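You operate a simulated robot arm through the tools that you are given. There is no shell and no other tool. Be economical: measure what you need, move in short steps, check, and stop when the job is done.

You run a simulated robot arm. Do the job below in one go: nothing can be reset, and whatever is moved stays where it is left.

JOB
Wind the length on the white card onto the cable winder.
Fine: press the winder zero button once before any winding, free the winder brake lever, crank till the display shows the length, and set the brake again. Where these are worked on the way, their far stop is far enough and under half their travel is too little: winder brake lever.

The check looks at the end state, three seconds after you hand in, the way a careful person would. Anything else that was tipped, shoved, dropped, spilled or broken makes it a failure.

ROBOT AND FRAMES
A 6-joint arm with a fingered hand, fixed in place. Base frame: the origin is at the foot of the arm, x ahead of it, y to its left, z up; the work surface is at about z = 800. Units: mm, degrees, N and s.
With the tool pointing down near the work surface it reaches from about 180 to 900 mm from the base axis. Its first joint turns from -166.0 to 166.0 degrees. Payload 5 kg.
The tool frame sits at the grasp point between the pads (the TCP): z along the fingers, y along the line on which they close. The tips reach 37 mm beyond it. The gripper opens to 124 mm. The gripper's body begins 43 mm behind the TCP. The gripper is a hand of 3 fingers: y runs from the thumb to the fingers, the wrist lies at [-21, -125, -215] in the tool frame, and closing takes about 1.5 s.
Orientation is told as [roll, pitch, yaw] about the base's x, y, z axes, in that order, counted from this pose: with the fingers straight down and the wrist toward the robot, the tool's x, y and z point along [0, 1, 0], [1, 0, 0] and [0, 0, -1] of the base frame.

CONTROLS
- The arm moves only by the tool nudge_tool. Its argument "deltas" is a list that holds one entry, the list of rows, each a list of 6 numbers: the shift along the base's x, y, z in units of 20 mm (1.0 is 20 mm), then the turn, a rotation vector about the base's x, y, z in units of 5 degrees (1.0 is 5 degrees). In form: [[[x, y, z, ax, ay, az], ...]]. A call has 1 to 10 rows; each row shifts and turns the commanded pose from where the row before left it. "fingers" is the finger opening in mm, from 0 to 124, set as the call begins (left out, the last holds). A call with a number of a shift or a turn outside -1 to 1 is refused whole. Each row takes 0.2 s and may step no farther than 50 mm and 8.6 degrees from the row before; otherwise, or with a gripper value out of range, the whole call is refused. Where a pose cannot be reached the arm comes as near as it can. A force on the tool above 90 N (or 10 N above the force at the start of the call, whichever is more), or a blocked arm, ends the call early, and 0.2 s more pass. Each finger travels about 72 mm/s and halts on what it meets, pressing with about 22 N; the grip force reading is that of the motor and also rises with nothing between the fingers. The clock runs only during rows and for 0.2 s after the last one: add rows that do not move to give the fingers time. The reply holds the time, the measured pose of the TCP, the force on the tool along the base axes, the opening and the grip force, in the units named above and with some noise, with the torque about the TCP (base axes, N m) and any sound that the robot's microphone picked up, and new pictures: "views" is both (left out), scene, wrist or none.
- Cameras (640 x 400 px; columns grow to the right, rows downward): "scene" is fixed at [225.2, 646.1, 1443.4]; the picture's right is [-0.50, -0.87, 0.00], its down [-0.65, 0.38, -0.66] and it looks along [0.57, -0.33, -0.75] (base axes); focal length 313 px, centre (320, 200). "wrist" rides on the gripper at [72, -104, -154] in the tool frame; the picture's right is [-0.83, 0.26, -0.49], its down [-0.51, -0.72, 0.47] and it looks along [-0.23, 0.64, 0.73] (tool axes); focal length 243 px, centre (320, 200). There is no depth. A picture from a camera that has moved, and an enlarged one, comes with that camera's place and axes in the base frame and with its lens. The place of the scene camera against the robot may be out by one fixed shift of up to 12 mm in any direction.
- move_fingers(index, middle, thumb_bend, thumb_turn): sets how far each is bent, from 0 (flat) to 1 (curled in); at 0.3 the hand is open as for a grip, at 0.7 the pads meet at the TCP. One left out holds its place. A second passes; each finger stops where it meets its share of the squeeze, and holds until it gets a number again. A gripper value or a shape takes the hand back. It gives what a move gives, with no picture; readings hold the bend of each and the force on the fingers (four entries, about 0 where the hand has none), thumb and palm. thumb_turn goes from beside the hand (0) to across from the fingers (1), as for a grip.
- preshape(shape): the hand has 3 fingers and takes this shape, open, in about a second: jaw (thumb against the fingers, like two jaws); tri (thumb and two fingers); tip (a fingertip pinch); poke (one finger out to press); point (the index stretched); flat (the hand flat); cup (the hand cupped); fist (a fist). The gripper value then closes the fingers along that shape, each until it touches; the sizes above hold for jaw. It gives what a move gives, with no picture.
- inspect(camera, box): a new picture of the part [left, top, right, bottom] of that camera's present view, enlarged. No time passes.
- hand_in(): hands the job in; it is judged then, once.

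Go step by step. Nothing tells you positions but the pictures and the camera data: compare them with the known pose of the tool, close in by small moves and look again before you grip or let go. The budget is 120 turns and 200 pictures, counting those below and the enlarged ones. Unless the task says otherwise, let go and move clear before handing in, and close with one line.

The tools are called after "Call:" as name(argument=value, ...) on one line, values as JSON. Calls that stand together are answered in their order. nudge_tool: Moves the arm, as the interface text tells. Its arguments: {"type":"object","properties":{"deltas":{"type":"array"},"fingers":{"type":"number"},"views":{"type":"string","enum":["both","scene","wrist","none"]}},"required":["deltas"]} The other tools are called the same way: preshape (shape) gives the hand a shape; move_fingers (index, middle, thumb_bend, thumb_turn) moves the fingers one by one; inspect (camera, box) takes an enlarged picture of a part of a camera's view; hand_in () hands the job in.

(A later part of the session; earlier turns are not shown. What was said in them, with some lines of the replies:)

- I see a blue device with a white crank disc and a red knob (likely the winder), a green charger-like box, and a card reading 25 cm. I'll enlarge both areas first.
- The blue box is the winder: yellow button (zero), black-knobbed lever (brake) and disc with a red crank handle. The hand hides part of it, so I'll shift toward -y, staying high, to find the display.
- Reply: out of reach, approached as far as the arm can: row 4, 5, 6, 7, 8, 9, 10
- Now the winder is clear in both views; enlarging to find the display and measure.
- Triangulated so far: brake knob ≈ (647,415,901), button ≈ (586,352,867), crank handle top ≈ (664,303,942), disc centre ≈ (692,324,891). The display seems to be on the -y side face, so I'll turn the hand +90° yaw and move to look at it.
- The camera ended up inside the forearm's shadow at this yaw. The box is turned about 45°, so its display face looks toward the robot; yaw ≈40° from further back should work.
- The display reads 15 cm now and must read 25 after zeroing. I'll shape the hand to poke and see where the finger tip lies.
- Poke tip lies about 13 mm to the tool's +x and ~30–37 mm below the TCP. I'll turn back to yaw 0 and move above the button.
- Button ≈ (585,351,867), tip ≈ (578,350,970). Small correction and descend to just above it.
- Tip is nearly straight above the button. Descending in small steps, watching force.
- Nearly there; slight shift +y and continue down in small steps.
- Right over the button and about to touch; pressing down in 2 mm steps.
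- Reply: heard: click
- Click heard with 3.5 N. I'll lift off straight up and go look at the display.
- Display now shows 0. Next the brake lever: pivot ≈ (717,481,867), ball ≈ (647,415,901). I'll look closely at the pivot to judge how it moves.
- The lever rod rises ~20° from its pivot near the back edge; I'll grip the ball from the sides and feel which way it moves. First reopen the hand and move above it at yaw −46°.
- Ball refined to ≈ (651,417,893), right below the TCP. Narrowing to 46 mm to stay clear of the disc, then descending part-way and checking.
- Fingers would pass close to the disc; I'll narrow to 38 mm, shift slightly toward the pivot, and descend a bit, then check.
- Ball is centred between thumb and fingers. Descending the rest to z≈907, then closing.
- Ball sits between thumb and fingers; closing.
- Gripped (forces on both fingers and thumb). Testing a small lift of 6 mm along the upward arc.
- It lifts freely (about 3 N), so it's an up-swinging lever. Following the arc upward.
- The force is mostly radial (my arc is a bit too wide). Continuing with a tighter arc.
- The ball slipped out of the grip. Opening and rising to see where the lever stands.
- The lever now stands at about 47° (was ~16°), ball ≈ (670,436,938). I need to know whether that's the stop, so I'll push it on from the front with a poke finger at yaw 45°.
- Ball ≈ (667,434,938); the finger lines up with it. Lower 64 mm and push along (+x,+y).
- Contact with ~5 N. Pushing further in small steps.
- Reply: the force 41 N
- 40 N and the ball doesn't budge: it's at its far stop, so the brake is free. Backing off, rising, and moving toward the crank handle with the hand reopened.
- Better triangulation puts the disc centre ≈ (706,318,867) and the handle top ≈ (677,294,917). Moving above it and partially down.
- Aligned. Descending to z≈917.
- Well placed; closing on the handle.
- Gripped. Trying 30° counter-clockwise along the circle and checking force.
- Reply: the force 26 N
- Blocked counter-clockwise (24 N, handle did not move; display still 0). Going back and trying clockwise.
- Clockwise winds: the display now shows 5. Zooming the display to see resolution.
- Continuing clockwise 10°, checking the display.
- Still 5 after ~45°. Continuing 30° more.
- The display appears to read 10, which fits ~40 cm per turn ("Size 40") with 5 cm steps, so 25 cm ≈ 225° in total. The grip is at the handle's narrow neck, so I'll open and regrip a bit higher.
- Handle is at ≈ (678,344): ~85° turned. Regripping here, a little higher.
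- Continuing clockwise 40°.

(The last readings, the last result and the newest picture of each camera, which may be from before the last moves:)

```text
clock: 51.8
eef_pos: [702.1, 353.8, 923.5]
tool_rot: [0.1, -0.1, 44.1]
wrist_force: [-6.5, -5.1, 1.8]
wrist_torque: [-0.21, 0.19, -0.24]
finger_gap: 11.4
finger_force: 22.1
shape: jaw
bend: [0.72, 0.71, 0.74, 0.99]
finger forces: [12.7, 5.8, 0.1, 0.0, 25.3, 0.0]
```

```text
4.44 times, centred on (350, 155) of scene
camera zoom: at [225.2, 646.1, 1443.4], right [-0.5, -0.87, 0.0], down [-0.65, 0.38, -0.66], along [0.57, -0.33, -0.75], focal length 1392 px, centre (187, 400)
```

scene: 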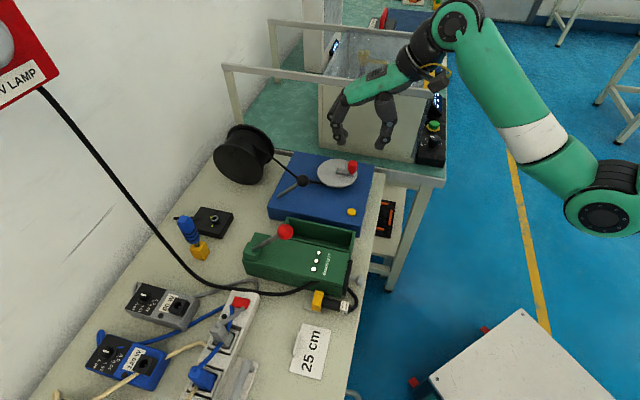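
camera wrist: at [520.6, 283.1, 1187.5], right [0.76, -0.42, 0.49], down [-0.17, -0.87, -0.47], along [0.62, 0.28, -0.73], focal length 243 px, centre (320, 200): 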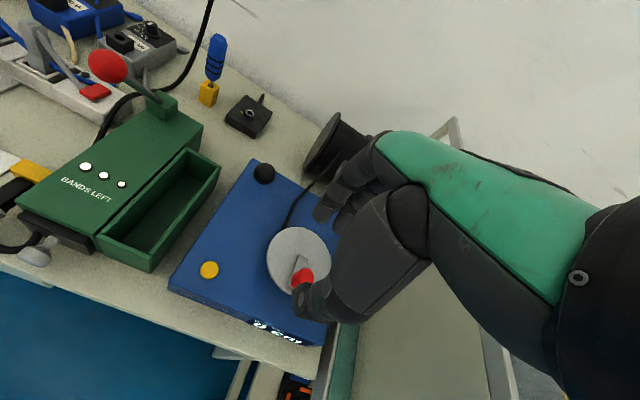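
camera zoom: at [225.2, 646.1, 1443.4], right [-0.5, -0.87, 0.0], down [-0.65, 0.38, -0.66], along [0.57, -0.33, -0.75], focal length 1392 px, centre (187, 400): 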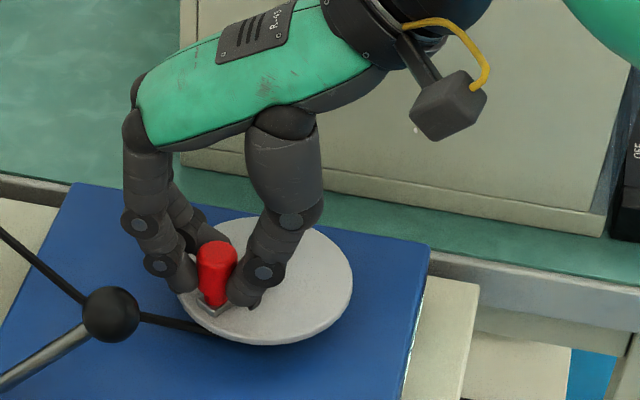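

Going well with a good grip. Another 40°.

Call:
nudge_tool(deltas=[[[0.32, 0.005, 0, 0, 0, 0], [0.32, -0.055, 0, 0, 0, 0], [0.3, -0.105, 0, 0, 0, 0], [0.28, -0.155, 0, 0, 0, 0]]], views="none")

Call:
inspect(camera="scene", box=[295, 110, 405, 200])

Call:
inspect(camera="wrist", box=[200, 150, 440, 400])

```text
clock: 52.8
eef_pos: [725.6, 347.2, 924.0]
tool_rot: [0.2, 0.1, 44.0]
wrist_force: [-5.3, 8.7, -14.3]
wrist_torque: [0.12, -0.05, -0.26]
finger_gap: 9.7
finger_force: 22.3
shape: jaw
bend: [0.72, 0.72, 0.74, 0.96]
finger forces: [15.9, 1.8, 0.1, 0.0, 23.4, 0.1]
```

```text
4.44 times, centred on (350, 155) of scene
camera zoom: at [225.2, 646.1, 1443.4], right [-0.5, -0.87, 0.0], down [-0.65, 0.38, -0.66], along [0.57, -0.33, -0.75], focal length 1392 px, centre (187, 400)
```

zoom: 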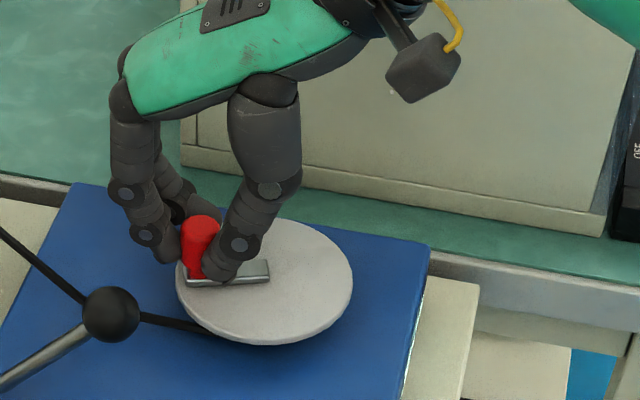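

```text
1.60 times, centred on (320, 275) of wrist
camera zoom: at [600.0, 327.5, 1079.5], right [0.77, -0.42, 0.49], down [-0.17, -0.87, -0.47], along [0.62, 0.28, -0.73], focal length 388 px, centre (320, 80)
```

zoom: 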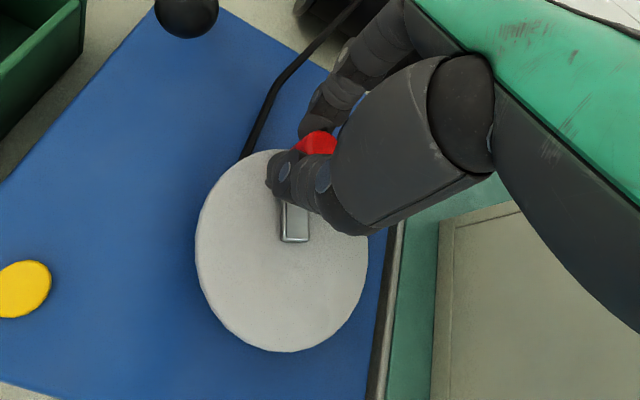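

Now about 150–165° turned. I'll release, rise and go read the display and bar angle.

Call:
nudge_tool(deltas=[[[0, 0, 0, 0, 0, 0], [0, 0, 0, 0, 0, 0], [0, 0, 0, 0, 0, 0], [0, 0, 1, 0, 0, 0], [0, 0, 1, 0, 0, 0], [0, 0, 1, 0, 0, 0], [0, 0, 1, 0, 0, 0]]], fingers=60, views="none")

Call:
nudge_tool(deltas=[[[-0.9, -0.85, 0, 0, 0, 0], [-0.9, -0.85, 0, 0, 0, 0], [-0.9, -0.85, 0, 0, 0, 0], [-0.9, -0.85, 0, 0, 0, 0], [-0.9, -0.85, 0, 0, 0, 0], [-0.9, -0.85, 0, 0, 0, 0], [-0.9, -0.85, 0, 0, 0, 0], [-0.9, -0.85, 0, 0, 0, 0], [-0.9, -0.85, 0, 0, 0, 0], [-0.9, -0.85, 0, 0, 0, 0]]], views="none")

Call:
inspect(camera="wrist", box=[200, 80, 380, 240])

Call:
inspect(camera="scene", box=[295, 130, 395, 210])

```text
clock: 54.4
eef_pos: [726.7, 347.3, 1003.6]
tool_rot: [-0.1, -0.1, 44.0]
wrist_force: [0.5, 0.1, 0.1]
wrist_torque: [-0.01, 0.01, 0.0]
finger_gap: 59.4
finger_force: 0.1
shape: jaw
bend: [0.74, 0.46, 0.7, 1.0]
finger forces: [0.0, 0.0, 0.0, 0.1, 0.1, 0.1]
```

```text
clock: 56.6
eef_pos: [547.1, 178.7, 1004.0]
tool_rot: [0.0, -0.1, 43.9]
wrist_force: [-0.2, 0.2, -0.1]
wrist_torque: [0.0, 0.02, 0.01]
finger_gap: 59.7
finger_force: 0.1
shape: jaw
bend: [0.74, 0.46, 0.7, 1.0]
finger forces: [0.0, 0.0, 0.0, 0.0, 0.1, 0.1]
```

```text
2.50 times, centred on (290, 160) of wrist
camera zoom: at [419.8, 156.9, 1157.8], right [0.76, -0.42, 0.49], down [-0.17, -0.87, -0.47], along [0.62, 0.28, -0.73], focal length 606 px, centre (395, 300)
```

zoom: 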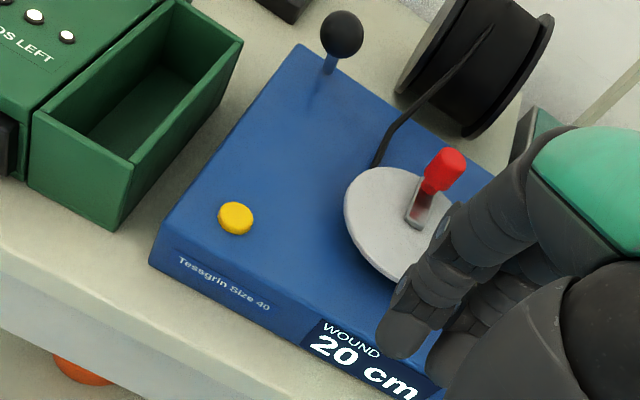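

```text
5.00 times, centred on (345, 170) of scene
camera zoom: at [225.2, 646.1, 1443.4], right [-0.5, -0.87, 0.0], down [-0.65, 0.38, -0.66], along [0.57, -0.33, -0.75], focal length 1566 px, centre (195, 350)
```

zoom: 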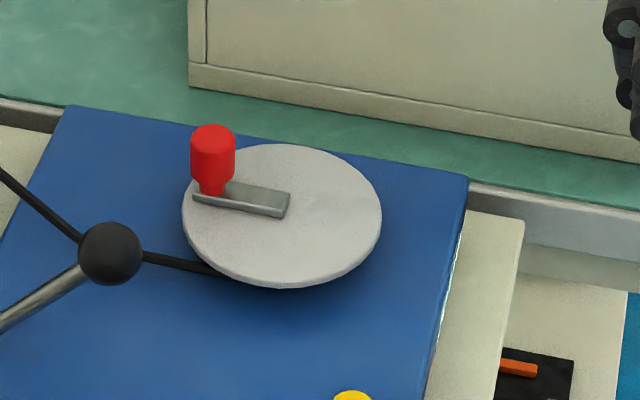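

Display reads 20 cm at about 178° turned, confirming 40 cm per turn; about 47° more needed. Going back above the handle ≈ (732,343).

Call:
nudge_tool(deltas=[[[0.925, 0.82, 0, 0, 0, 0], [0.925, 0.82, 0, 0, 0, 0], [0.925, 0.82, 0, 0, 0, 0], [0.925, 0.82, 0, 0, 0, 0], [0.925, 0.82, 0, 0, 0, 0], [0.925, 0.82, 0, 0, 0, 0], [0.925, 0.82, 0, 0, 0, 0], [0.925, 0.82, 0, 0, 0, 0], [0.925, 0.82, 0, 0, 0, 0], [0.925, 0.82, 0, 0, 0, 0]]], views="none")

Call:
nudge_tool(deltas=[[[0, 0, -0.7, 0, 0, 0], [0, 0, -0.7, 0, 0, 0], [0, 0, -0.7, 0, 0, 0]]], views="none")

Call:
inspect(camera="wrist", box=[240, 160, 400, 320])

Call:
inspect(camera="scene", box=[285, 110, 395, 200])

```text
clock: 58.8
eef_pos: [732.9, 340.0, 1007.2]
tool_rot: [0.1, 0.0, 44.0]
wrist_force: [-1.6, -0.3, 0.2]
wrist_torque: [0.01, 0.01, 0.0]
finger_gap: 59.8
finger_force: 0.0
shape: jaw
bend: [0.74, 0.46, 0.7, 1.0]
finger forces: [0.0, 0.1, 0.0, 0.0, 0.1, 0.1]
```

```text
clock: 59.6
eef_pos: [731.6, 340.8, 962.4]
tool_rot: [0.0, 0.0, 43.9]
wrist_force: [0.2, -0.7, 0.0]
wrist_torque: [-0.01, -0.03, -0.01]
finger_gap: 59.8
finger_force: 0.0
shape: jaw
bend: [0.74, 0.46, 0.7, 1.0]
finger forces: [0.0, 0.1, 0.0, 0.0, 0.0, 0.0]
```

```text
2.50 times, centred on (320, 240) of wrist
camera zoom: at [605.7, 320.5, 1117.3], right [0.76, -0.42, 0.49], down [-0.17, -0.87, -0.47], along [0.62, 0.28, -0.73], focal length 606 px, centre (320, 100)
```

zoom: 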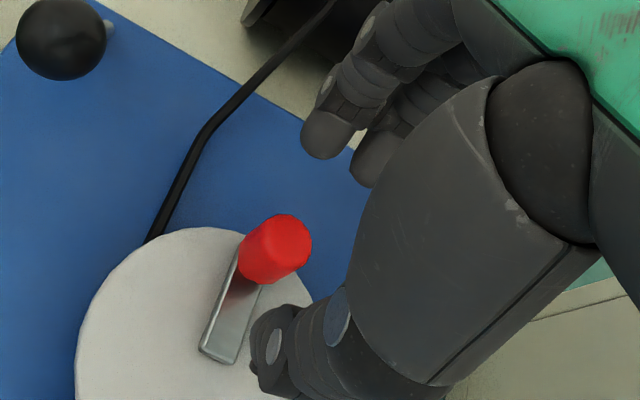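

```text
4.44 times, centred on (340, 155) of scene
camera zoom: at [225.2, 646.1, 1443.4], right [-0.5, -0.87, 0.0], down [-0.65, 0.38, -0.66], along [0.57, -0.33, -0.75], focal length 1392 px, centre (231, 400)
```

zoom: 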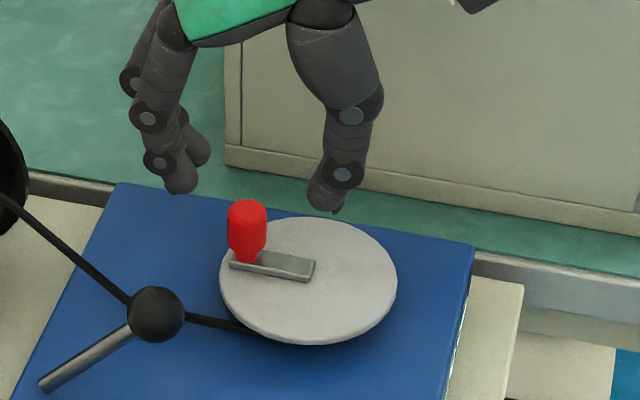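

Handle at ≈ (731,344), well aligned. Descending to z≈924 and closing.

Call:
nudge_tool(deltas=[[[0, 0.1, -0.65, 0, 0, 0], [0, 0, -0.65, 0, 0, 0], [0, 0, -0.6, 0, 0, 0]]], views="none")

Call:
nudge_tool(deltas=[[[0, 0, 0, 0, 0, 0], [0, 0, 0, 0, 0, 0], [0, 0, 0, 0, 0, 0], [0, 0, 0, 0, 0, 0], [0, 0, 0, 0, 0, 0], [0, 0, 0, 0, 0, 0]]], fingers=8, views="none")

Call:
inspect(camera="scene", box=[285, 110, 395, 200])

```text
clock: 60.4
eef_pos: [729.5, 343.5, 923.0]
tool_rot: [-0.1, 0.1, 43.9]
wrist_force: [-0.7, -0.2, 0.6]
wrist_torque: [0.05, 0.01, -0.01]
finger_gap: 59.5
finger_force: 0.1
shape: jaw
bend: [0.74, 0.46, 0.7, 1.0]
finger forces: [0.1, 0.0, 0.1, 0.0, 0.1, 0.1]
```

```text
clock: 61.8
eef_pos: [729.8, 343.0, 923.6]
tool_rot: [0.0, 0.0, 44.0]
wrist_force: [2.4, 3.0, 1.9]
wrist_torque: [0.15, -0.1, -0.05]
finger_gap: 11.1
finger_force: 21.9
shape: jaw
bend: [0.71, 0.65, 0.73, 1.0]
finger forces: [14.2, 6.6, 0.0, 0.0, 18.3, 0.1]
```

```text
4.44 times, centred on (340, 155) of scene
camera zoom: at [225.2, 646.1, 1443.4], right [-0.5, -0.87, 0.0], down [-0.65, 0.38, -0.66], along [0.57, -0.33, -0.75], focal length 1392 px, centre (231, 400)
```

zoom: 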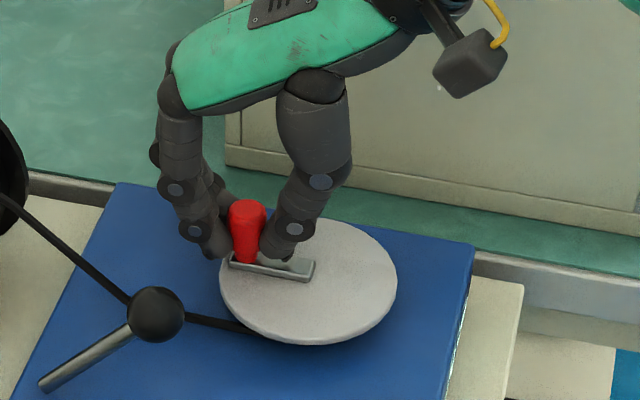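

Gripped. Winding another ~36°, then checking.

Call:
nudge_tool(deltas=[[[0.18, -0.225, 0, 0, 0, 0], [0.14, -0.255, 0, 0, 0, 0], [0.105, -0.27, 0, 0, 0, 0], [0.055, -0.285, 0, 0, 0, 0]]], views="none")

Call:
inspect(camera="scene", box=[285, 110, 395, 200])

Call:
inspect(camera="wrist", box=[200, 160, 400, 400])

```text
clock: 62.8
eef_pos: [741.7, 322.3, 922.6]
tool_rot: [0.0, 0.0, 44.0]
wrist_force: [3.0, 7.4, -2.9]
wrist_torque: [0.23, -0.18, -0.18]
finger_gap: 10.0
finger_force: 21.2
shape: jaw
bend: [0.71, 0.67, 0.74, 0.99]
finger forces: [17.9, 6.6, 0.0, 0.0, 19.3, 0.0]
```

```text
4.44 times, centred on (340, 155) of scene
camera zoom: at [225.2, 646.1, 1443.4], right [-0.5, -0.87, 0.0], down [-0.65, 0.38, -0.66], along [0.57, -0.33, -0.75], focal length 1392 px, centre (231, 400)
```

zoom: 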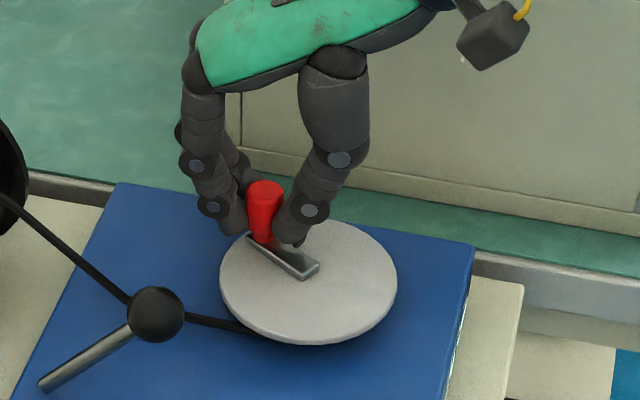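

```text
1.67 times, centred on (300, 280) of wrist
camera zoom: at [615.4, 302.5, 1077.5], right [0.77, -0.42, 0.49], down [-0.17, -0.87, -0.47], along [0.62, 0.28, -0.73], focal length 404 px, centre (353, 67)
```

zoom: 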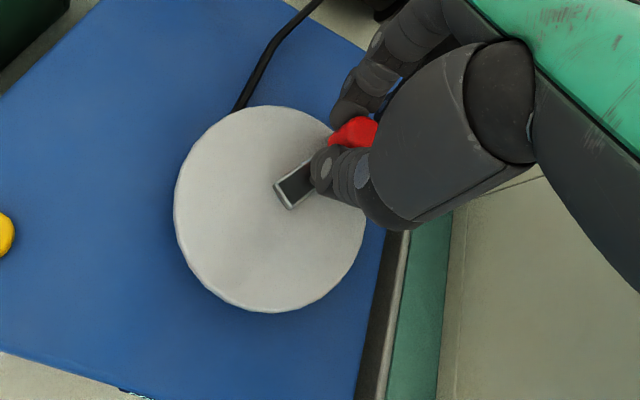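

Bar angle suggests ~200° turned; 25° more.

Call:
nudge_tool(deltas=[[[0.015, -0.267, 0, 0, 0, 0], [-0.025, -0.27, 0, 0, 0, 0], [-0.065, -0.26, 0, 0, 0, 0]]], views="none")

Call:
inspect(camera="scene", box=[285, 110, 395, 200])

Call:
inspect(camera="wrist", box=[200, 160, 400, 400])

```text
clock: 63.6
eef_pos: [741.8, 308.7, 923.7]
tool_rot: [-0.1, -0.1, 43.9]
wrist_force: [10.9, 9.2, -7.8]
wrist_torque: [0.26, -0.48, -0.39]
finger_gap: 9.4
finger_force: 22.1
shape: jaw
bend: [0.71, 0.71, 0.74, 0.98]
finger forces: [22.6, 4.8, 0.1, 0.0, 18.6, 0.0]
```

```text
4.44 times, centred on (340, 155) of scene
camera zoom: at [225.2, 646.1, 1443.4], right [-0.5, -0.87, 0.0], down [-0.65, 0.38, -0.66], along [0.57, -0.33, -0.75], focal length 1392 px, centre (231, 400)
```

zoom: 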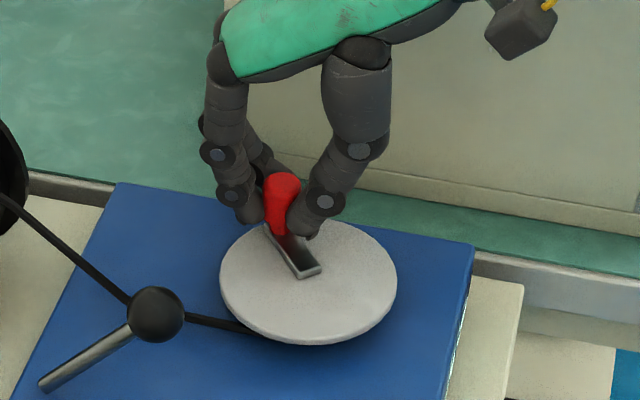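

```text
1.67 times, centred on (300, 280) of wrist
camera zoom: at [615.2, 287.7, 1077.8], right [0.76, -0.42, 0.49], down [-0.17, -0.87, -0.47], along [0.62, 0.28, -0.73], focal length 404 px, centre (353, 67)
```

zoom: 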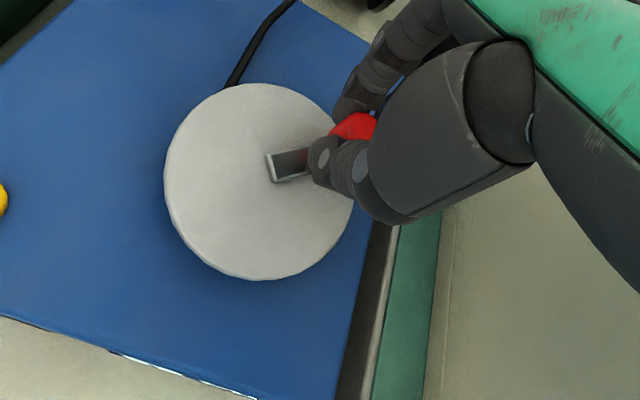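

Bar angle now ≈ −4°, i.e. ~224° turned. Releasing, rising and reading the display.

Call:
nudge_tool(deltas=[[[0, 0, 0, 0, 0, 0], [0, 0, 0, 0, 0, 0], [0, 0, 0, 0, 0, 0], [0, 0, 1, 0, 0, 0], [0, 0, 1, 0, 0, 0], [0, 0, 1, 0, 0, 0], [0, 0, 1, 0, 0, 0]]], fingers=60, views="none")

Call:
nudge_tool(deltas=[[[-0.97, -0.65, 0, 0, 0, 0], [-0.97, -0.65, 0, 0, 0, 0], [-0.97, -0.65, 0, 0, 0, 0], [-0.97, -0.65, 0, 0, 0, 0], [-0.97, -0.65, 0, 0, 0, 0], [-0.97, -0.65, 0, 0, 0, 0], [-0.97, -0.65, 0, 0, 0, 0], [-0.97, -0.65, 0, 0, 0, 0], [-0.97, -0.65, 0, 0, 0, 0], [-0.97, -0.65, 0, 0, 0, 0]]], views="none")

Call:
inspect(camera="wrist", box=[200, 80, 380, 240])

Call:
inspect(camera="scene", box=[285, 110, 395, 200])

```text
clock: 65.2
eef_pos: [739.3, 306.2, 1004.7]
tool_rot: [0.1, 0.0, 44.0]
wrist_force: [0.3, 0.2, 0.2]
wrist_torque: [0.03, 0.02, -0.06]
finger_gap: 59.6
finger_force: 0.1
shape: jaw
bend: [0.74, 0.46, 0.7, 1.0]
finger forces: [0.0, 0.0, 0.0, 0.0, 0.1, 0.0]
```

```text
clock: 67.4
eef_pos: [544.7, 174.5, 1005.2]
tool_rot: [0.0, 0.0, 44.0]
wrist_force: [-0.8, -0.1, -0.6]
wrist_torque: [0.01, 0.03, 0.03]
finger_gap: 59.5
finger_force: 0.0
shape: jaw
bend: [0.74, 0.46, 0.7, 1.0]
finger forces: [0.0, 0.0, 0.0, 0.1, 0.0, 0.0]
```

```text
2.50 times, centred on (290, 160) of wrist
camera zoom: at [418.7, 154.7, 1157.9], right [0.76, -0.42, 0.49], down [-0.17, -0.87, -0.47], along [0.62, 0.28, -0.73], focal length 606 px, centre (395, 300)
```

zoom: 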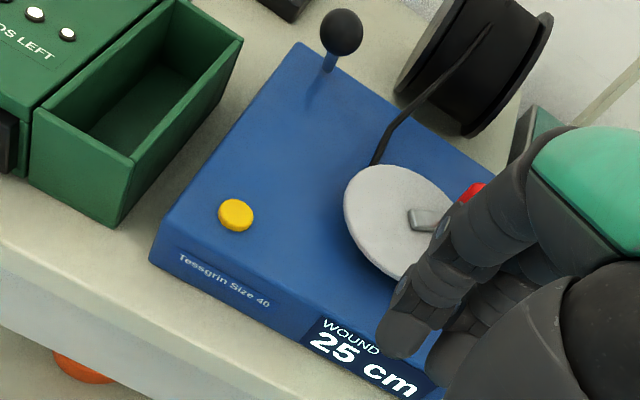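

```text
4.44 times, centred on (340, 155) of scene
camera zoom: at [225.2, 646.1, 1443.4], right [-0.5, -0.87, 0.0], down [-0.65, 0.38, -0.66], along [0.57, -0.33, -0.75], focal length 1392 px, centre (231, 400)
```

zoom: 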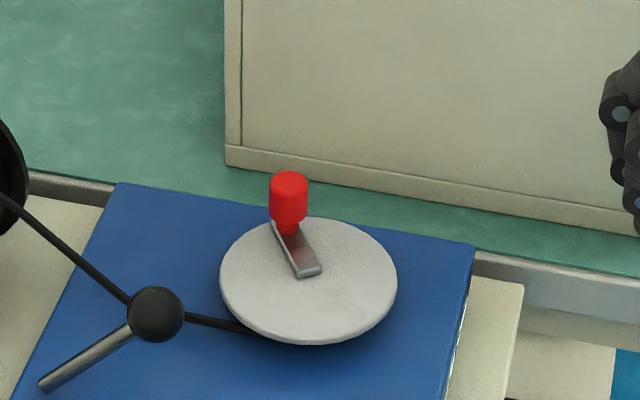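

Display reads 25 cm. Now set the brake again: poke shape, go above the ball ≈ (671,436,930) and push it down along its arc.

Call:
preshape(shape="poke")

Call:
nudge_tool(deltas=[[[0.53, 0.98, 0.1, 0, 0, 0], [0.53, 0.98, 0.1, 0, 0, 0], [0.53, 0.98, 0.1, 0, 0, 0], [0.53, 0.98, 0.1, 0, 0, 0], [0.53, 0.98, 0.1, 0, 0, 0], [0.53, 0.98, 0, 0, 0, 0], [0.53, 0.98, 0, 0, 0, 0], [0.53, 0.98, 0, 0, 0, 0], [0.53, 0.98, 0, 0, 0, 0], [0.53, 0.98, 0, 0, 0, 0]]], views="none")

Call:
nudge_tool(deltas=[[[0.53, 0.98, 0, 0, 0, 0], [0.53, 0.98, 0, 0, 0, 0], [0.53, 0.8, 0, 0, 0, 0]]], views="none")

Call:
inspect(camera="wrist", box=[240, 160, 400, 320])

Call:
inspect(camera="scene", box=[255, 120, 365, 220])

```text
clock: 68.3
eef_pos: [544.6, 175.7, 1005.2]
tool_rot: [0.1, -0.1, 44.0]
wrist_force: [0.3, -0.1, -0.3]
wrist_torque: [0.02, 0.01, 0.02]
finger_gap: 0.0
finger_force: 0.0
shape: poke
bend: [0.7, 0.7, 1.0, 1.0]
finger forces: [0.0, 0.0, 0.0, 0.0, 0.0, 0.0]
```

```text
clock: 70.5
eef_pos: [652.3, 372.9, 1015.6]
tool_rot: [0.1, 0.0, 43.9]
wrist_force: [0.1, -0.2, 0.9]
wrist_torque: [0.02, -0.01, 0.04]
finger_gap: 0.0
finger_force: 0.1
shape: poke
bend: [0.7, 0.7, 1.0, 1.0]
finger forces: [0.0, 0.1, 0.0, 0.0, 0.0, 0.0]
```

```text
clock: 71.3
eef_pos: [684.9, 428.4, 1017.3]
tool_rot: [0.0, 0.1, 43.9]
wrist_force: [0.3, -0.6, 0.2]
wrist_torque: [-0.03, 0.01, 0.01]
finger_gap: 0.0
finger_force: 0.0
shape: poke
bend: [0.7, 0.7, 1.0, 1.0]
finger forces: [0.1, 0.0, 0.1, 0.0, 0.0, 0.0]
```

```text
2.50 times, centred on (320, 240) of wrist
camera zoom: at [558.8, 409.0, 1171.0], right [0.76, -0.42, 0.49], down [-0.17, -0.87, -0.47], along [0.62, 0.28, -0.73], focal length 606 px, centre (320, 100)
```

zoom: 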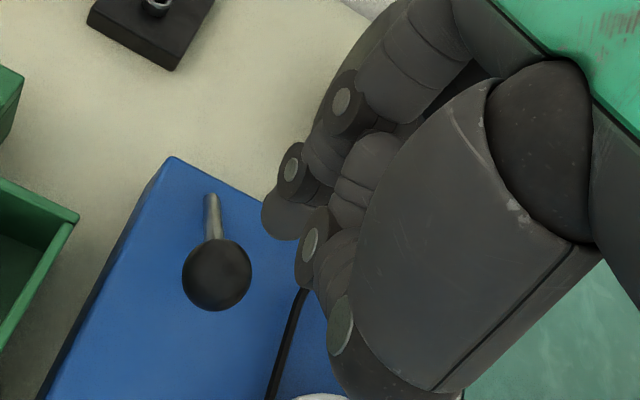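

```text
4.00 times, centred on (310, 170) of scene
camera zoom: at [225.2, 646.1, 1443.4], right [-0.5, -0.87, 0.0], down [-0.65, 0.38, -0.66], along [0.57, -0.33, -0.75], focal length 1253 px, centre (360, 320)
```

zoom: 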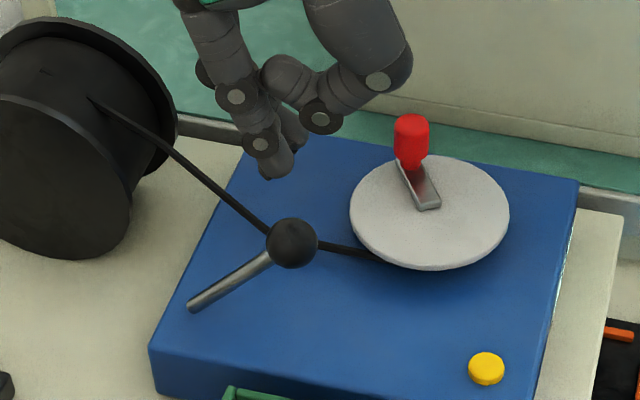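

Tip is a few mm too far toward the wall; shifting (−6,−4) and descending close to the ball.

Call:
nudge_tool(deltas=[[[-0.3, -0.2, 0, 0, 0, 0], [0, 0, -0.75, 0, 0, 0], [0, 0, -0.75, 0, 0, 0]]], views="none")

Call:
inspect(camera="wrist", box=[240, 160, 400, 320])

Call:
inspect(camera="scene", box=[255, 120, 365, 220])

```text
clock: 72.1
eef_pos: [679.0, 423.0, 984.6]
tool_rot: [0.0, 0.0, 44.0]
wrist_force: [0.0, -0.1, -0.2]
wrist_torque: [0.03, 0.0, -0.01]
finger_gap: 0.2
finger_force: 0.0
shape: poke
bend: [0.7, 0.7, 1.0, 1.0]
finger forces: [0.0, 0.1, 0.0, 0.0, 0.0, 0.0]
```

```text
2.50 times, centred on (320, 240) of wrist
camera zoom: at [552.9, 403.2, 1139.7], right [0.76, -0.42, 0.49], down [-0.17, -0.87, -0.47], along [0.62, 0.28, -0.73], focal length 606 px, centre (320, 100)
```

zoom: 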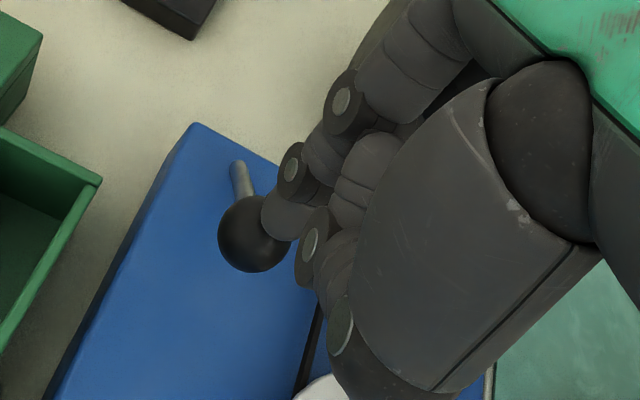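

```text
4.00 times, centred on (310, 170) of scene
camera zoom: at [225.2, 646.1, 1443.4], right [-0.5, -0.87, 0.0], down [-0.65, 0.38, -0.66], along [0.57, -0.33, -0.75], focal length 1253 px, centre (360, 320)
```

zoom: 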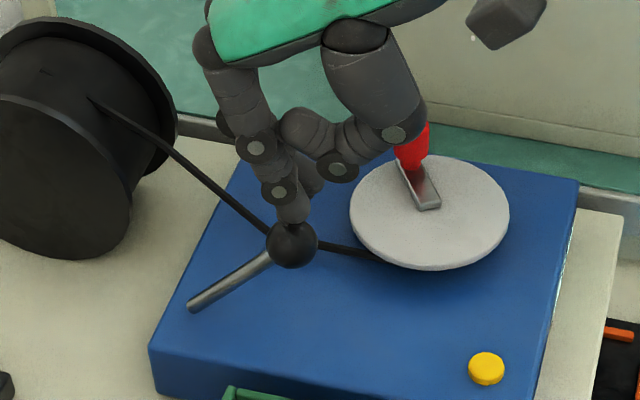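

Finger is on top of the ball. Touching and following the first part of the arc.

Call:
nudge_tool(deltas=[[[0, 0, -0.25, 0, 0, 0], [-0.14, -0.14, -0.22, 0, 0, 0], [-0.14, -0.14, -0.22, 0, 0, 0]]], views="none")

Call:
inspect(camera="scene", box=[255, 120, 365, 220])

Call:
inspect(camera="wrist", box=[240, 160, 400, 320])

```text
clock: 72.9
eef_pos: [672.0, 418.7, 971.2]
tool_rot: [0.0, 0.0, 43.9]
wrist_force: [-0.6, 0.4, -0.4]
wrist_torque: [0.02, 0.01, 0.01]
finger_gap: 0.0
finger_force: 0.0
shape: poke
bend: [0.7, 0.7, 1.0, 1.0]
finger forces: [0.0, 0.0, 0.1, 0.0, 0.0, 0.1]
```

```text
4.00 times, centred on (310, 170) of scene
camera zoom: at [225.2, 646.1, 1443.4], right [-0.5, -0.87, 0.0], down [-0.65, 0.38, -0.66], along [0.57, -0.33, -0.75], focal length 1253 px, centre (360, 320)
```

zoom: 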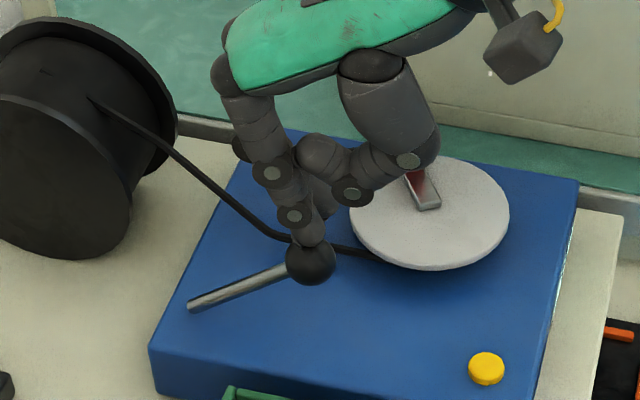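

```text
2.50 times, centred on (320, 240) of wrist
camera zoom: at [546.6, 398.0, 1125.0], right [0.77, -0.42, 0.49], down [-0.17, -0.87, -0.47], along [0.62, 0.28, -0.73], focal length 606 px, centre (320, 100)
```

zoom: 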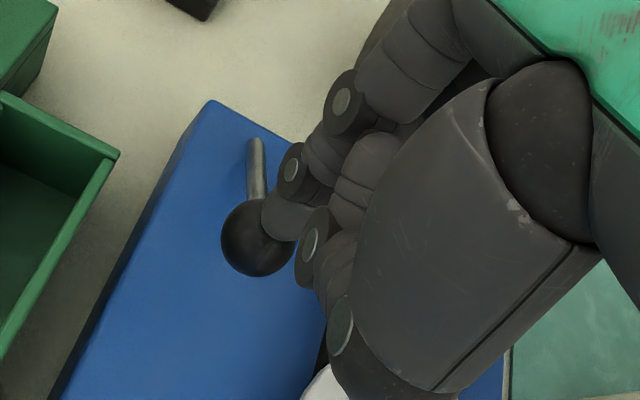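

It moves easily with the finger. Following the rest of the arc.

Call:
nudge_tool(deltas=[[[-0.13, -0.13, -0.25, 0, 0, 0], [-0.12, -0.12, -0.25, 0, 0, 0], [-0.1, -0.1, -0.27, 0, 0, 0], [-0.1, -0.1, -0.27, 0, 0, 0]]], views="none")

Call:
inspect(camera="scene", box=[255, 120, 365, 220])

Call:
inspect(camera="wrist", box=[240, 160, 400, 320])

```text
clock: 73.9
eef_pos: [664.0, 409.7, 950.5]
tool_rot: [0.1, 0.0, 43.9]
wrist_force: [-1.0, -0.6, 0.3]
wrist_torque: [-0.02, -0.01, 0.0]
finger_gap: 0.0
finger_force: 0.0
shape: poke
bend: [0.7, 0.7, 1.0, 1.0]
finger forces: [0.1, 0.0, 0.0, 0.1, 0.0, 0.0]
```

```text
4.00 times, centred on (310, 170) of scene
camera zoom: at [225.2, 646.1, 1443.4], right [-0.5, -0.87, 0.0], down [-0.65, 0.38, -0.66], along [0.57, -0.33, -0.75], focal length 1253 px, centre (360, 320)
```

zoom: 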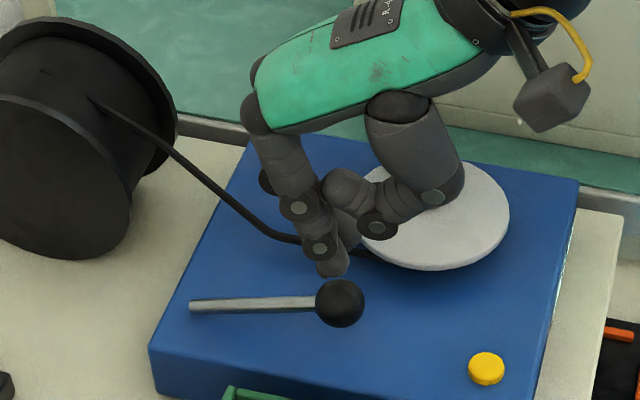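

```text
2.50 times, centred on (320, 240) of wrist
camera zoom: at [536.8, 388.2, 1103.3], right [0.76, -0.42, 0.49], down [-0.17, -0.87, -0.47], along [0.62, 0.28, -0.73], focal length 606 px, centre (320, 100)
```

zoom: 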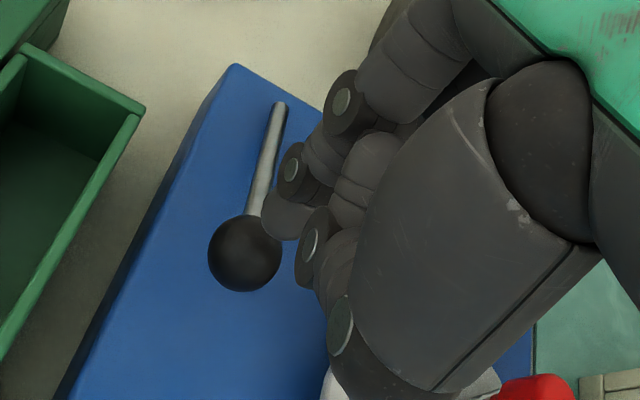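

The lever dropped the rest of the way by itself to its original position. I'll press gently on the ball from above to make sure it's at its stop.

Call:
nudge_tool(deltas=[[[-0.35, -0.25, 0, 0, 0, 0], [0, 0, -0.3, 0, 0, 0], [0, 0, -0.3, 0, 0, 0], [0, 0, -0.15, 0, 0, 0]]], views="none")

Call:
inspect(camera="scene", box=[255, 120, 365, 220])

```text
clock: 74.9
eef_pos: [656.8, 405.6, 938.6]
tool_rot: [0.0, -0.5, 43.9]
wrist_force: [-4.0, -2.4, 20.7]
wrist_torque: [0.17, 0.19, 0.03]
finger_gap: 0.0
finger_force: 0.1
shape: poke
bend: [0.7, 0.7, 1.0, 1.0]
finger forces: [21.1, 0.1, 0.0, 0.1, 0.0, 0.0]
```

```text
4.00 times, centred on (310, 170) of scene
camera zoom: at [225.2, 646.1, 1443.4], right [-0.5, -0.87, 0.0], down [-0.65, 0.38, -0.66], along [0.57, -0.33, -0.75], focal length 1253 px, centre (360, 320)
```

zoom: 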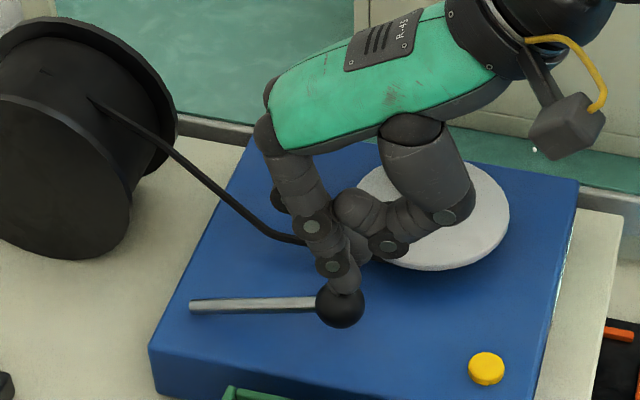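

20 N with no movement: the brake is at its stop. Rising straight up and retreating for a final look at the display.

Call:
nudge_tool(deltas=[[[0, 0, 0.5, 0, 0, 0], [0, 0, 1, 0, 0, 0], [0, 0, 1, 0, 0, 0], [0, 0, 1, 0, 0, 0], [0, 0, 0.5, 0, 0, 0]]], views="none")

Call:
nudge_tool(deltas=[[[-0.56, -1, 0, 0, 0, 0], [-0.56, -1, 0, 0, 0, 0], [-0.56, -1, 0, 0, 0, 0], [-0.56, -1, 0, 0, 0, 0], [-0.56, -1, 0, 0, 0, 0], [-0.56, -1, 0, 0, 0, 0], [-0.56, -1, 0, 0, 0, 0], [-0.56, -1, 0, 0, 0, 0], [-0.56, -1, 0, 0, 0, 0], [-0.56, -1, 0, 0, 0, 0]]], views="scene")

Call:
inspect(camera="wrist", box=[200, 80, 380, 240])

Call:
inspect(camera="scene", box=[260, 140, 388, 220])

```text
clock: 76.1
eef_pos: [654.6, 405.9, 1012.5]
tool_rot: [0.0, 0.0, 44.0]
wrist_force: [-0.5, 0.3, 0.4]
wrist_torque: [0.0, 0.0, 0.0]
finger_gap: 0.0
finger_force: 0.0
shape: poke
bend: [0.7, 0.7, 1.0, 1.0]
finger forces: [0.0, 0.1, 0.1, 0.1, 0.1, 0.0]
```

```text
clock: 78.3
eef_pos: [542.3, 203.2, 1015.2]
tool_rot: [0.0, 0.0, 43.9]
wrist_force: [-0.2, 0.5, 0.0]
wrist_torque: [-0.02, 0.01, -0.02]
finger_gap: 0.1
finger_force: 0.0
shape: poke
bend: [0.7, 0.7, 1.0, 1.0]
finger forces: [0.0, 0.0, 0.0, 0.0, 0.0, 0.0]
```

scene: 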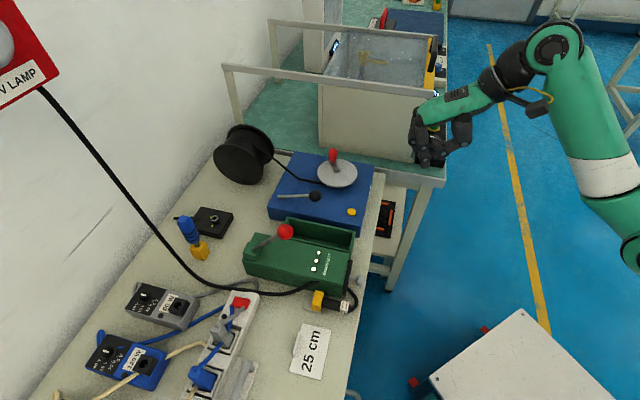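

```text
2.50 times, centred on (290, 160) of wrist
camera zoom: at [417.1, 182.6, 1169.1], right [0.76, -0.42, 0.49], down [-0.17, -0.87, -0.47], along [0.62, 0.28, -0.73], focal length 606 px, centre (395, 300)
```

zoom: 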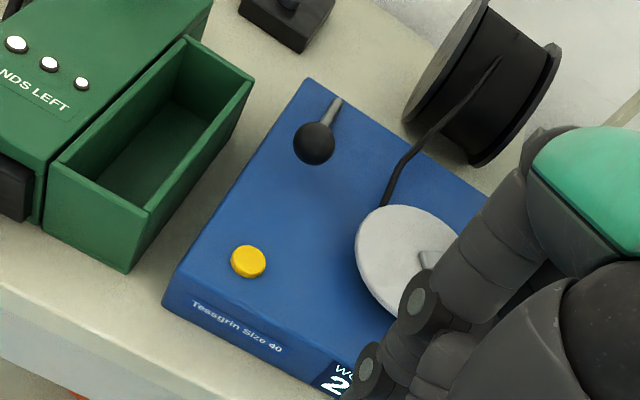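

```text
5.00 times, centred on (324, 180) of scene
camera zoom: at [225.2, 646.1, 1443.4], right [-0.5, -0.87, 0.0], down [-0.65, 0.38, -0.66], along [0.57, -0.33, -0.75], focal length 1566 px, centre (300, 300)
```

zoom: 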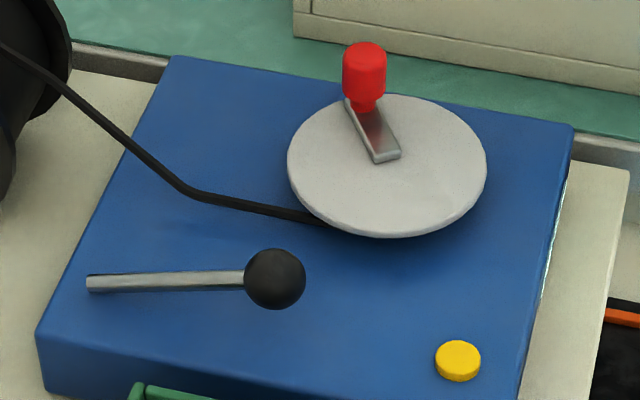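

The lever is exactly as at the start and the crank is unmoved. One small move to see the whole display.

Call:
nudge_tool(deltas=[[[-0.8, -0.5, 0, 0, 0, 0], [-0.8, -0.5, 0, 0, 0, 0], [-0.8, -0.5, 0, 0, 0, 0]]], views="none")

Call:
preshape(shape="jaw")

Call:
inspect(camera="wrist", box=[200, 80, 400, 260])

```text
clock: 79.1
eef_pos: [495.0, 174.4, 1015.7]
tool_rot: [0.0, 0.0, 44.0]
wrist_force: [0.1, -0.1, 0.2]
wrist_torque: [0.0, 0.0, 0.03]
finger_gap: 0.0
finger_force: 0.1
shape: poke
bend: [0.7, 0.7, 1.0, 1.0]
finger forces: [0.0, 0.0, 0.0, 0.0, 0.0, 0.1]
```

```text
clock: 80.0
eef_pos: [494.4, 174.0, 1015.3]
tool_rot: [0.0, 0.0, 44.0]
wrist_force: [0.0, -0.1, -0.1]
wrist_torque: [0.0, 0.01, -0.02]
finger_gap: 123.5
finger_force: 0.0
shape: jaw
bend: [0.3, 0.3, 0.3, 0.98]
finger forces: [0.0, 0.0, 0.0, 0.0, 0.1, 0.0]
```

```text
2.22 times, centred on (300, 170) of wrist
camera zoom: at [369.5, 154.7, 1169.8], right [0.76, -0.42, 0.49], down [-0.17, -0.87, -0.47], along [0.62, 0.28, -0.73], focal length 539 px, centre (364, 267)
```

zoom: 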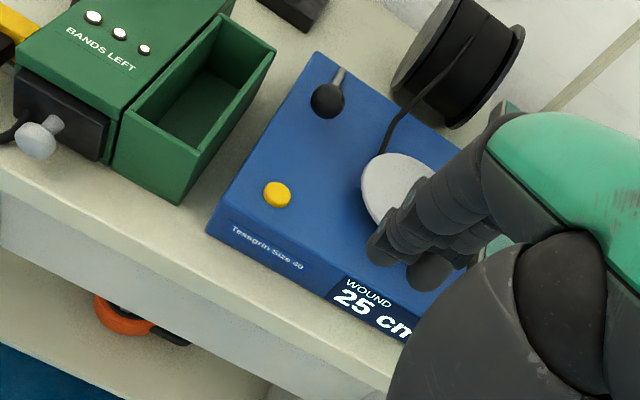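

The display reads 25 cm, the brake is set, and the hand is open and clear. Handing in.

Call:
hand_in()

```text
The job is handed in.
```

The winder display reads 25 cm, matching the card. I zeroed it once before winding, freed the brake lever to its far stop, cranked clockwise, and set the brake again. The hand is open and clear, and I saw nothing else moved.
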